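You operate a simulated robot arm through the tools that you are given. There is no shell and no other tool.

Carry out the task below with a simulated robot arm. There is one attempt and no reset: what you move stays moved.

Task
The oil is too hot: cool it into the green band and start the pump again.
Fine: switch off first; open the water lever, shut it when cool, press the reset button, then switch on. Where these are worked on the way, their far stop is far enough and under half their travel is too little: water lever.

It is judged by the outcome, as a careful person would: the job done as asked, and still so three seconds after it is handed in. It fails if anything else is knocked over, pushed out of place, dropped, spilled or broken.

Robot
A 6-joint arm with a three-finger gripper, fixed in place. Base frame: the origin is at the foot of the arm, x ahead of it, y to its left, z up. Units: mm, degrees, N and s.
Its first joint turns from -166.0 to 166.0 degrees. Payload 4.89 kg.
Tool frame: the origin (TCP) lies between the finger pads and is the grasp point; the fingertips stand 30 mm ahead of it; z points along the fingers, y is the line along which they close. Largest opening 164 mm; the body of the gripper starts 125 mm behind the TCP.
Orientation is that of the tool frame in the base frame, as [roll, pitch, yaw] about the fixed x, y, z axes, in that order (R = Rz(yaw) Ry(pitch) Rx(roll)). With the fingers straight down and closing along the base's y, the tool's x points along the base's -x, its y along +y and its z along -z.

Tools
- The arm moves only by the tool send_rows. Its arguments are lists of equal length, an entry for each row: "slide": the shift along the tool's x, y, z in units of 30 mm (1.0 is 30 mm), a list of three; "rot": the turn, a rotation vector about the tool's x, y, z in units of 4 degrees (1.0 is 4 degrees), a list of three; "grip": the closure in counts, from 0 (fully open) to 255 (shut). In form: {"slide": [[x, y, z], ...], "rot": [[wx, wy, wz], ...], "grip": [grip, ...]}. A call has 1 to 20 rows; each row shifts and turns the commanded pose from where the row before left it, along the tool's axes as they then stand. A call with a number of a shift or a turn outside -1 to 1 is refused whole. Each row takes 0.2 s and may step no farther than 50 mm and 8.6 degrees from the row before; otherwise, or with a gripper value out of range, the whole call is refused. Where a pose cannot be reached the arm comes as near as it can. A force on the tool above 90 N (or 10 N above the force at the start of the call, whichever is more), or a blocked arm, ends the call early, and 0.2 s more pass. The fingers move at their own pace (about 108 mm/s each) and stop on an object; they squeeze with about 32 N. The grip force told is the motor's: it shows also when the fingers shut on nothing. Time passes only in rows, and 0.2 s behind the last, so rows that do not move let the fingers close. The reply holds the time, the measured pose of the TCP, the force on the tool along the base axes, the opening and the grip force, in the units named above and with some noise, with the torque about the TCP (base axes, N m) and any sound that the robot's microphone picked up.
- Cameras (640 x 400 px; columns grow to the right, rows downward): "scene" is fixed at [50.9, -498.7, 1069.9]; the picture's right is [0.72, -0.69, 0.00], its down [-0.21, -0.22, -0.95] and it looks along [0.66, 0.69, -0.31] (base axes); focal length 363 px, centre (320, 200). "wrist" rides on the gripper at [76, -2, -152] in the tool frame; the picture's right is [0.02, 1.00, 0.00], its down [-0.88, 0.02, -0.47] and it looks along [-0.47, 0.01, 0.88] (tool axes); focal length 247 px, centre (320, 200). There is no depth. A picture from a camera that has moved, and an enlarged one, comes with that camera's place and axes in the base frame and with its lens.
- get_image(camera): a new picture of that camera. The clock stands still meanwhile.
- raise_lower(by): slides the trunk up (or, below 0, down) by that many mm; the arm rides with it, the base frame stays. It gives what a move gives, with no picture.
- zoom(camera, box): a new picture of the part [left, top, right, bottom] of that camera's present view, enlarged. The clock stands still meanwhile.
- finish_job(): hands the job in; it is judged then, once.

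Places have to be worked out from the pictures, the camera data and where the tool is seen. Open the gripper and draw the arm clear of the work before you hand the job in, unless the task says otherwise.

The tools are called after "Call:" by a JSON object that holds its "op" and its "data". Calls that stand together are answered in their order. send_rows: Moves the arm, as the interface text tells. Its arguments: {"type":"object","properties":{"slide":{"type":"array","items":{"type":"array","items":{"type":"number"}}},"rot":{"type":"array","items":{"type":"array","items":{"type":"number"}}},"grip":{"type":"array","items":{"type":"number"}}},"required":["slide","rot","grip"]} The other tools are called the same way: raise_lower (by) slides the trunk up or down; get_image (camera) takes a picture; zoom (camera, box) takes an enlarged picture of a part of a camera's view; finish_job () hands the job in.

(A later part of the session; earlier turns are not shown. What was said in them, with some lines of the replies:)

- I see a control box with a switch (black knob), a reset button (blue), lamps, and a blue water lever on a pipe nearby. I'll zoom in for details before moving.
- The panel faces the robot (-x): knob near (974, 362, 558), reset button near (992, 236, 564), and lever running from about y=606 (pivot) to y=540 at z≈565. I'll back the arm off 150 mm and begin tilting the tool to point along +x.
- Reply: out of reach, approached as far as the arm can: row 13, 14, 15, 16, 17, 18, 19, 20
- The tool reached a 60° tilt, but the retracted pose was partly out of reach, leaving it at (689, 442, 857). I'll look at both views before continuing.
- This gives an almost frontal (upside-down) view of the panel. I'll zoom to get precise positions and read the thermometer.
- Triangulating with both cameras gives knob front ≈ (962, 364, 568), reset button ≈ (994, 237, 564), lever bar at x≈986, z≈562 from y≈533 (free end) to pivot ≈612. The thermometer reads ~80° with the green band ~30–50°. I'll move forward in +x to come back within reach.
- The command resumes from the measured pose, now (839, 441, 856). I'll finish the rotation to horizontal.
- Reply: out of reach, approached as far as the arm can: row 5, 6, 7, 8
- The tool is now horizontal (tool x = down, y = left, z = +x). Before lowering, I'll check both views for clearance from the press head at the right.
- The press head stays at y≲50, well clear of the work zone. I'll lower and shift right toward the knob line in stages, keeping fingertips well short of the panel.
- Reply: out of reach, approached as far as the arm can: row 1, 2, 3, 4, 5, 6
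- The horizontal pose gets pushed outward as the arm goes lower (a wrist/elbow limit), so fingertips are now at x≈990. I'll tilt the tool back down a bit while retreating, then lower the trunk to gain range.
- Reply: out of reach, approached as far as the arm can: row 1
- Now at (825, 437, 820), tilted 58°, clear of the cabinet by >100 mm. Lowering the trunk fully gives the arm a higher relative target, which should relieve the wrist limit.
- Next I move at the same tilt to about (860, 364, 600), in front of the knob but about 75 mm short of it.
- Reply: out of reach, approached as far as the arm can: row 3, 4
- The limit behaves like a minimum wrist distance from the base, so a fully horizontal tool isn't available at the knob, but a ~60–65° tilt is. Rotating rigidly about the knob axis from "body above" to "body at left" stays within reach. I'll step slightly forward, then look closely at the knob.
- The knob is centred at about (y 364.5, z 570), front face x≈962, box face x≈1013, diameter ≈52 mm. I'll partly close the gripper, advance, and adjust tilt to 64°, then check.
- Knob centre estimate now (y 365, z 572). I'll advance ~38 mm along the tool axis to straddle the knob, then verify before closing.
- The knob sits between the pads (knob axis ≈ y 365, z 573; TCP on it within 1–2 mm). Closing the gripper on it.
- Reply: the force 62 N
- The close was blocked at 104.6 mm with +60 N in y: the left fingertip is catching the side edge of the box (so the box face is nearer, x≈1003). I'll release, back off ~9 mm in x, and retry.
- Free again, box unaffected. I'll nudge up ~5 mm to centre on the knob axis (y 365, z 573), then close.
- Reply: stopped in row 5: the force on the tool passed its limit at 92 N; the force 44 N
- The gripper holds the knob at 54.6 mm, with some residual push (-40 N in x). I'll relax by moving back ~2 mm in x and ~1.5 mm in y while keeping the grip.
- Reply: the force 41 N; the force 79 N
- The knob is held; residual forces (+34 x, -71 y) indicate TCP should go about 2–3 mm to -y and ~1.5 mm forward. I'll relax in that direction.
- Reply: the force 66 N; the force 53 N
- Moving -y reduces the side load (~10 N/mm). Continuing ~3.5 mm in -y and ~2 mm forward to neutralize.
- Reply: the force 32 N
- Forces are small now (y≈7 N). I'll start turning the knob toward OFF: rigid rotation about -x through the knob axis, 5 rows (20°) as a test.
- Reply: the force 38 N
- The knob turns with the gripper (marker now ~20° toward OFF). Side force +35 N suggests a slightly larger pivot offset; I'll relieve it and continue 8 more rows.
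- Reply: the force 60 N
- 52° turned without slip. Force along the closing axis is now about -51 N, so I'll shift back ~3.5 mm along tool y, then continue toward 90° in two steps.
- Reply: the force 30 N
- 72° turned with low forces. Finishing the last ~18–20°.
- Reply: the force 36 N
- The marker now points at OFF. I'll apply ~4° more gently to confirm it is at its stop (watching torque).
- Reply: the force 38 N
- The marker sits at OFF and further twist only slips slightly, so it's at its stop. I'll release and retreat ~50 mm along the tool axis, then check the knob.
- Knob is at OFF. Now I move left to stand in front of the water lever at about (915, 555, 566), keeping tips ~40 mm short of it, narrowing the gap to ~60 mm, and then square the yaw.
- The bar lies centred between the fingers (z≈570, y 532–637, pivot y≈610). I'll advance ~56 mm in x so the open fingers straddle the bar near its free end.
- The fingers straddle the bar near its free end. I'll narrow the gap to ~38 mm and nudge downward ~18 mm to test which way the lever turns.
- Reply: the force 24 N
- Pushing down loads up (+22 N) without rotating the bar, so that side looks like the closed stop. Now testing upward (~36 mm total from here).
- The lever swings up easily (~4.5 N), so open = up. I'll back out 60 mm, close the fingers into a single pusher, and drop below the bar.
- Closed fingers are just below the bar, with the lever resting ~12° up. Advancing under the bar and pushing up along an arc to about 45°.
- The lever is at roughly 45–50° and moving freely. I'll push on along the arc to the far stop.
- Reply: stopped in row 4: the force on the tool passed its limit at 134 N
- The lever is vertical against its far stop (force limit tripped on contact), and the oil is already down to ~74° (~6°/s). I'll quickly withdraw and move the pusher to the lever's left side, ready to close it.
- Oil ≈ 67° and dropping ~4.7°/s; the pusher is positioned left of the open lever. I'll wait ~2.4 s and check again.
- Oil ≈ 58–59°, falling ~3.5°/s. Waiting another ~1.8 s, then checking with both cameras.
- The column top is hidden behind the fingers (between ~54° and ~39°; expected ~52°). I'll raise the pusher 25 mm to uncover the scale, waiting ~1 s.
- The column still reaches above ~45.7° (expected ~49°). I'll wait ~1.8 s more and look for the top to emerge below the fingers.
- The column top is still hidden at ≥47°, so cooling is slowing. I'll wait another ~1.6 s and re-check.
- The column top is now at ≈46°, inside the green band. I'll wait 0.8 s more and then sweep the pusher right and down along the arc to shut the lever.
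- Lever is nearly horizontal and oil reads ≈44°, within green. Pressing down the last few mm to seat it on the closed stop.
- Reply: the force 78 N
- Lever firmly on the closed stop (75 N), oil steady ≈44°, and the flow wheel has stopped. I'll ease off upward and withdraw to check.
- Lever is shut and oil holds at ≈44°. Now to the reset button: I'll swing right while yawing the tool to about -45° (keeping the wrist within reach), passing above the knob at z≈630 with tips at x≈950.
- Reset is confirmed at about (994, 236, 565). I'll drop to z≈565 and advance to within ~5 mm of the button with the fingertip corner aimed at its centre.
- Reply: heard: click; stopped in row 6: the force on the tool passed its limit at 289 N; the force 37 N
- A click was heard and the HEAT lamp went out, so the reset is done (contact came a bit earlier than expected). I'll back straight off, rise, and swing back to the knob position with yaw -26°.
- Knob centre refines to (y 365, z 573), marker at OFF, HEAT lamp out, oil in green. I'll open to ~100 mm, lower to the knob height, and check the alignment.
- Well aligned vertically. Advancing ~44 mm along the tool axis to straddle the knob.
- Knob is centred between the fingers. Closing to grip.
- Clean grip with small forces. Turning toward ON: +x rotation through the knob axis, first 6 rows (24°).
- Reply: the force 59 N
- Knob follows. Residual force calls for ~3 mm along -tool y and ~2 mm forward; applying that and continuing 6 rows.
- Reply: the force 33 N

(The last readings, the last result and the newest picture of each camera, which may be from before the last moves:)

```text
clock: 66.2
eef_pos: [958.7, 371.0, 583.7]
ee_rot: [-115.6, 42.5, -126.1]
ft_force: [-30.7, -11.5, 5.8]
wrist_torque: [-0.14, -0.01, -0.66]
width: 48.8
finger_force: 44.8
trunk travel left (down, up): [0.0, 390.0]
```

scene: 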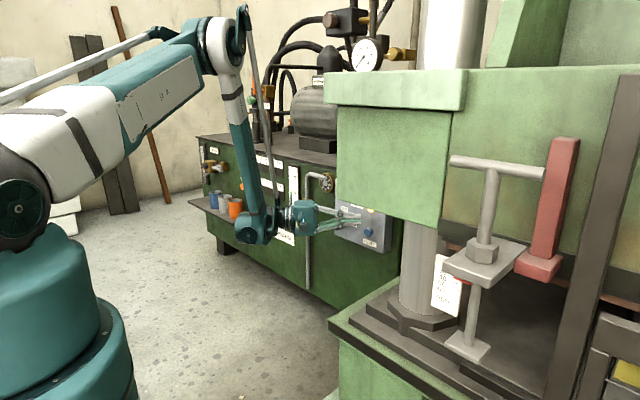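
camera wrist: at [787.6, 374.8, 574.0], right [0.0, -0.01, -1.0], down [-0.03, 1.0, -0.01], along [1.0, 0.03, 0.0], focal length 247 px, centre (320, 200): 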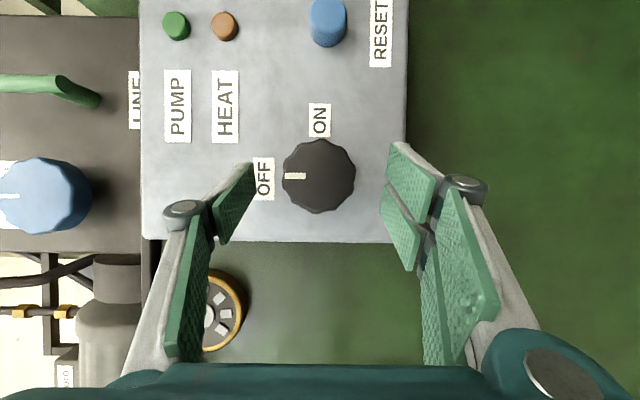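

48° turned, forces modest. Continuing another 6 rows with a slight x relief.

Call:
{"op": "send_rows", "data": {"slide": [[0.015, -0.03, -0.03], [0, -0.022, 0], [0, -0.022, 0], [0, -0.022, 0], [0, -0.022, 0], [0, -0.022, 0]], "rot": [[-0.44, 0, 0.898], [-0.44, 0, 0.898], [-0.44, 0, 0.898], [-0.44, 0, 0.898], [-0.44, 0, 0.898], [-0.44, 0, 0.898]], "grip": [255, 255, 255, 255, 255, 255]}}

Call:
{"op": "zoom", "data": {"camera": "wrist", "box": [160, 60, 480, 320]}}

```text
clock: 67.6
eef_pos: [959.6, 367.8, 585.1]
ee_rot: [-143.5, 59.3, -147.8]
ft_force: [22.5, -13.3, 11.7]
wrist_torque: [-0.18, -0.85, -0.26]
width: 48.9
finger_force: 44.9
trunk travel left (down, up): [0.0, 390.0]
```

```text
1.54 times, centred on (320, 190) of wrist
camera zoom: at [788.4, 366.7, 583.0], right [0.0, 0.95, -0.32], down [-0.05, 0.32, 0.95], along [1.0, 0.02, 0.04], focal length 380 px, centre (320, 215)
```

zoom: 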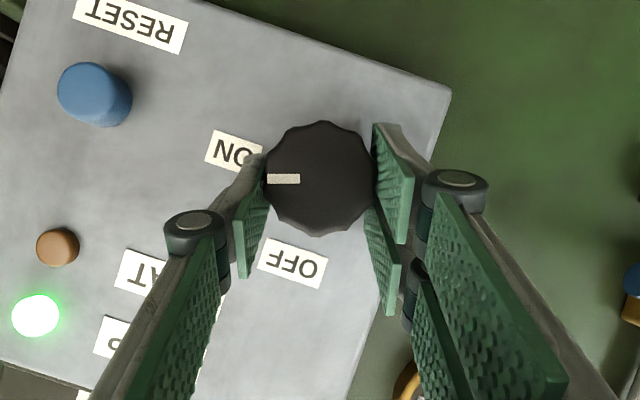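

The PUMP lamp is now glowing green. I'll finish the remaining ~18–20° so the knob sits fully at ON.

Call:
{"op": "send_rows", "data": {"slide": [[0, -0.022, 0], [0, -0.022, 0], [0, -0.022, 0], [0, -0.022, 0], [0, -0.012, 0]], "rot": [[-0.44, 0, 0.898], [-0.44, 0, 0.898], [-0.44, 0, 0.898], [-0.44, 0, 0.898], [-0.33, 0, 0.67]], "grip": [255, 255, 255, 255, 255]}}

Call:
{"op": "zoom", "data": {"camera": "wrist", "box": [160, 60, 480, 320]}}

Call:
{"op": "zoom", "data": {"camera": "scene", "box": [270, 150, 400, 270]}}

```text
clock: 68.8
eef_pos: [958.8, 363.5, 585.7]
ee_rot: [177.0, 64.4, 177.1]
ft_force: [24.4, -30.2, 10.6]
wrist_torque: [-0.38, -0.62, -0.87]
width: 48.9
finger_force: 44.8
trunk travel left (down, up): [0.0, 390.0]
```

```text
1.54 times, centred on (320, 190) of wrist
camera zoom: at [787.9, 363.6, 583.0], right [-0.01, 1.0, 0.0], down [-0.05, 0.0, 1.0], along [1.0, 0.01, 0.05], focal length 380 px, centre (320, 215)
```

zoom: 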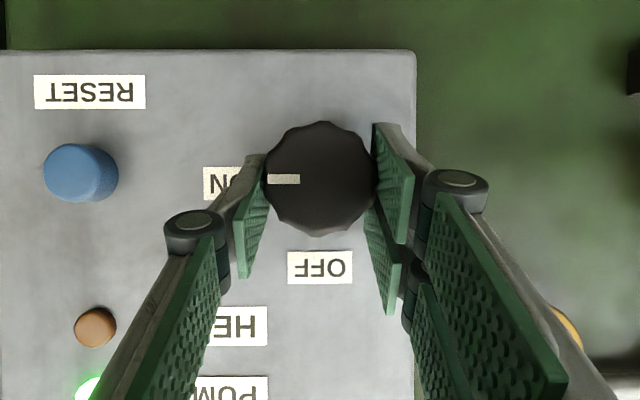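

```text
3.33 times, centred on (335, 210) of scene
camera zoom: at [50.9, -498.7, 1069.9], right [0.72, -0.69, 0.0], down [-0.21, -0.22, -0.95], along [0.66, 0.69, -0.31], focal length 1210 px, centre (270, 167)
```

zoom: 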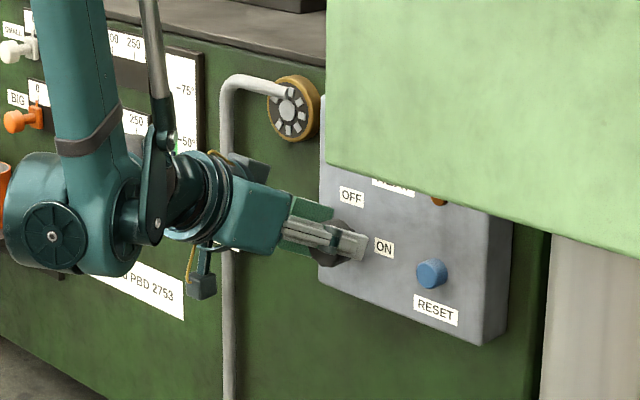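

Knob is at ON and the PUMP lamp is lit. I'll open the gripper, then withdraw up and back along the tool axis.

Call:
{"op": "send_rows", "data": {"slide": [[0, 0, 0], [0, 0, 0], [0, 0, 0], [0, 0, -0.6], [0, 0, -0.6], [0, 0, -0.6], [0, 0, -0.6]], "rot": [[0, 0, 0], [0, 0, 0], [0, 0, 0], [0, 0.4, 0], [0, 0.4, 0], [0, 0.4, 0], [0, 0.4, 0]], "grip": [100, 100, 100, 100, 100, 100, 100]}}

Call:
{"op": "get_image", "data": {"camera": "wrist"}}

Call:
{"op": "zoom", "data": {"camera": "scene", "box": [270, 150, 400, 270]}}

```text
clock: 70.4
eef_pos: [894.8, 367.3, 617.7]
ee_rot: [177.6, 57.9, 177.9]
ft_force: [1.1, -0.7, -0.5]
wrist_torque: [-0.04, -0.06, -0.03]
width: 99.8
finger_force: 0.2
trunk travel left (down, up): [0.0, 390.0]
```

```text
taken
camera wrist: at [724.7, 365.0, 634.4], right [-0.01, 1.0, 0.0], down [0.07, 0.0, 1.0], along [1.0, 0.01, -0.07], focal length 247 px, centre (320, 200)
```

wrist: 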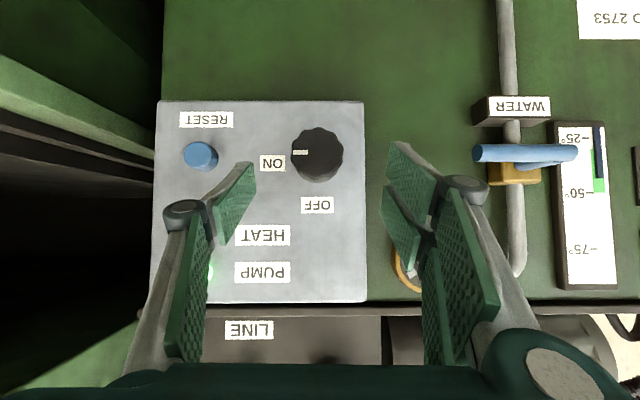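

```text
3.33 times, centred on (335, 210) of scene
camera zoom: at [50.9, -498.7, 1069.9], right [0.72, -0.69, 0.0], down [-0.21, -0.22, -0.95], along [0.66, 0.69, -0.31], focal length 1210 px, centre (270, 167)
```

zoom: 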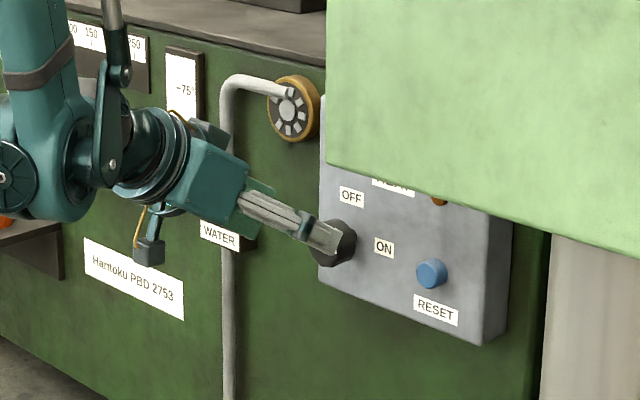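

Released cleanly; knob at ON, lever horizontal. Let me zoom to verify thermometer, lever and lamps before withdrawing fully.

Call:
{"op": "zoom", "data": {"camera": "wrist", "box": [440, 80, 640, 300]}}

Call:
{"op": "raise_lower", "data": {"by": 125}}

```text
1.82 times, centred on (540, 190) of wrist
camera zoom: at [724.7, 365.0, 634.4], right [-0.01, 1.0, 0.0], down [0.07, 0.0, 1.0], along [1.0, 0.01, -0.07], focal length 449 px, centre (-80, 218)
```

zoom: 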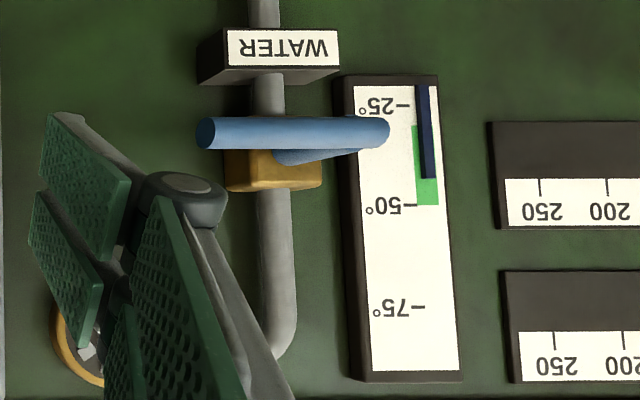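

```text
clock: 72.0
eef_pos: [895.3, 367.6, 743.8]
ee_rot: [177.6, 58.0, 177.8]
ft_force: [-0.5, -0.3, 0.2]
wrist_torque: [-0.02, 0.02, -0.01]
width: 99.7
finger_force: 0.0
trunk travel left (down, up): [-125.0, 265.0]
```

Oil at ≈44° in the green, lever horizontal (shut), and the arm lifted clear. Now I'll open the gripper and withdraw, turning the tool back down near the starting pose.

Call:
{"op": "send_rows", "data": {"slide": [[0, 0, -0.25], [0, 0, -0.25], [0, 0, -0.25], [0, 0, -0.25], [0, 0, -0.25], [0, 0, -0.25], [0, 0, -0.25], [0, 0, -0.25], [0, 0, -0.25], [0, 0, -0.25], [0, 0, -0.25], [0, 0, -0.25], [0, 0, -0.25], [0, 0, -0.25], [0, 0, -0.25], [0.8, 0, 0], [0.8, 0, 0]], "rot": [[0, 0.967, 0], [0, 0.967, 0], [0, 0.967, 0], [0, 0.967, 0], [0, 0.967, 0], [0, 0.967, 0], [0, 0.967, 0], [0, 0.967, 0], [0, 0.967, 0], [0, 0.967, 0], [0, 0.967, 0], [0, 0.967, 0], [0, 0.967, 0], [0, 0.967, 0], [0, 0.967, 0], [0, 0, 0], [0, 0, 0]], "grip": [50, 50, 50, 0, 0, 0, 0, 0, 0, 0, 0, 0, 0, 0, 0, 0, 0]}}

Call:
{"op": "get_image", "data": {"camera": "scene"}}

Call:
{"op": "get_image", "data": {"camera": "wrist"}}

Call:
{"op": "zoom", "data": {"camera": "scene", "box": [270, 150, 400, 270]}}

```text
clock: 75.6
eef_pos: [791.7, 365.4, 836.1]
ee_rot: [178.8, 0.0, 179.9]
ft_force: [0.7, 0.5, -1.5]
wrist_torque: [0.01, 0.12, 0.01]
width: 163.8
finger_force: 0.0
trunk travel left (down, up): [-125.0, 265.0]
```

```text
taken
```

scene: 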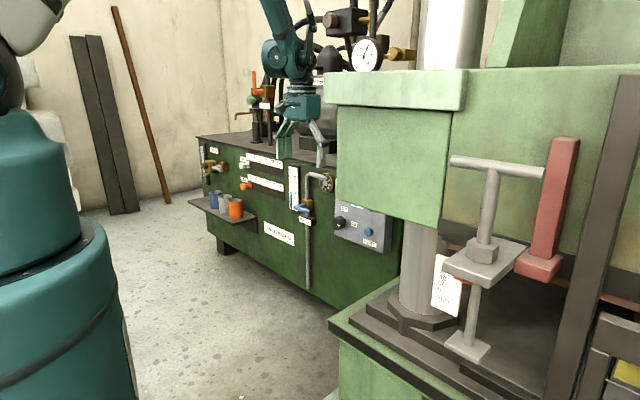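

```text
taken
camera wrist: at [715.7, 360.8, 988.0], right [-0.02, 1.0, 0.02], down [0.88, 0.01, 0.47], along [0.47, 0.03, -0.88], focal length 247 px, centre (320, 200)
```

wrist: 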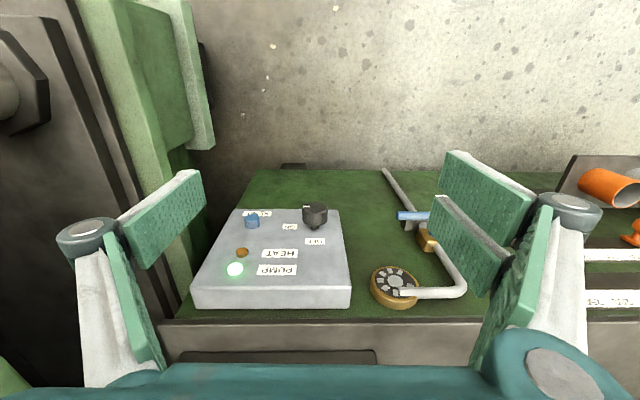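

```text
3.33 times, centred on (335, 210) of scene
camera zoom: at [50.9, -498.7, 1069.9], right [0.72, -0.69, 0.0], down [-0.21, -0.22, -0.95], along [0.66, 0.69, -0.31], focal length 1210 px, centre (270, 167)
```

zoom: 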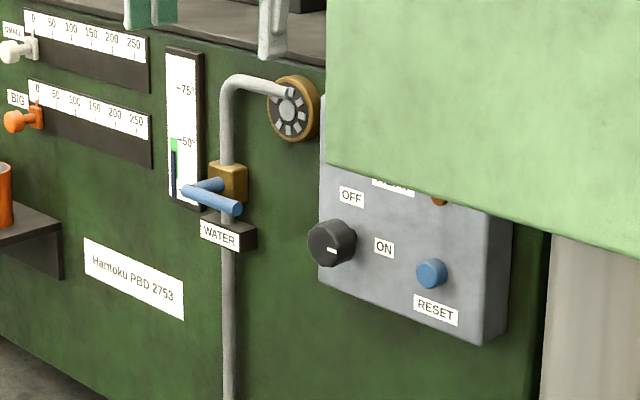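

Pump lamp lit, HEAT out, knob at ON, lever shut. One last close check of the thermometer and lever compared with the start.

Call:
{"op": "zoom", "data": {"camera": "scene", "box": [270, 150, 350, 230]}}

Call:
{"op": "zoom", "data": {"camera": "wrist", "box": [180, 190, 360, 320]}}

```text
5.00 times, centred on (310, 190) of scene
camera zoom: at [50.9, -498.7, 1069.9], right [0.72, -0.69, 0.0], down [-0.21, -0.22, -0.95], along [0.66, 0.69, -0.31], focal length 1814 px, centre (370, 250)
```

zoom: 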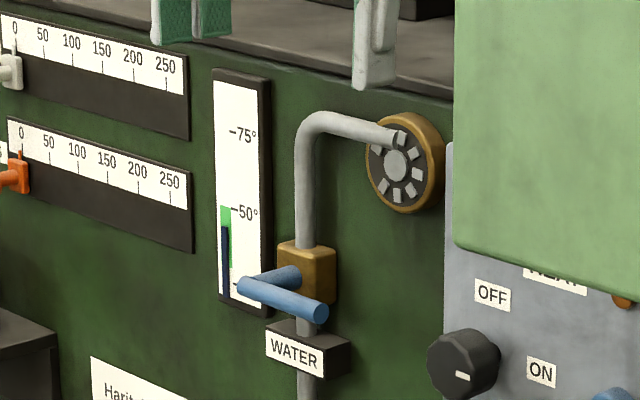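

```text
3.08 times, centred on (270, 255) of wrist
camera zoom: at [715.7, 360.8, 988.0], right [-0.02, 1.0, 0.02], down [0.88, 0.01, 0.47], along [0.47, 0.03, -0.88], focal length 760 px, centre (474, 31)
```

zoom: 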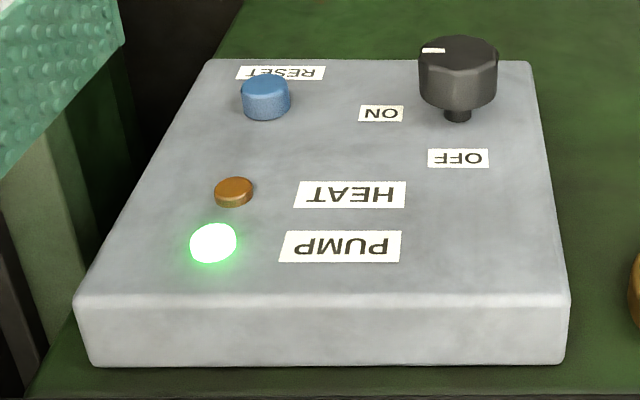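

The lever is back in its original closed position and the oil reads about 44°, inside the green band. The HEAT lamp is out, the PUMP lamp is lit and the knob is at ON. The gripper is open and the arm is clear, so I'm handing the job in.

Call:
{"op": "finish_job", "data": {}}

```text
The job is handed in.
```

The oil is cooled into the green band, at about 44°, and the pump is running again. In the last pictures the PUMP lamp was lit and the HEAT lamp was out. I handed the job in with the gripper open and the arm drawn clear.

I worked the steps in the order you gave:
1. **Switch off:** I turned the knob from ON to OFF first.
2. **Water lever:** I pushed it up to its far stop. It settled back to roughly 80° when I let go, still well past half its travel. I shut it again, firmly against its closed stop, once the oil was in the green.
3. **Reset:** I pressed the button and heard it click, and the HEAT lamp went out.
4. **Switch on:** I turned the knob back to ON.

Three contacts were harder than I intended:
- **Reset button:** the fingertips met it sooner than I expected, with a peak of 289 N.
- **Water lever:** it took 134 N at its far stop.
- **Control box:** on the first try at the knob, one finger caught the edge of the box and pushed on it with about 60 N.

The final pictures show nothing moved or damaged.
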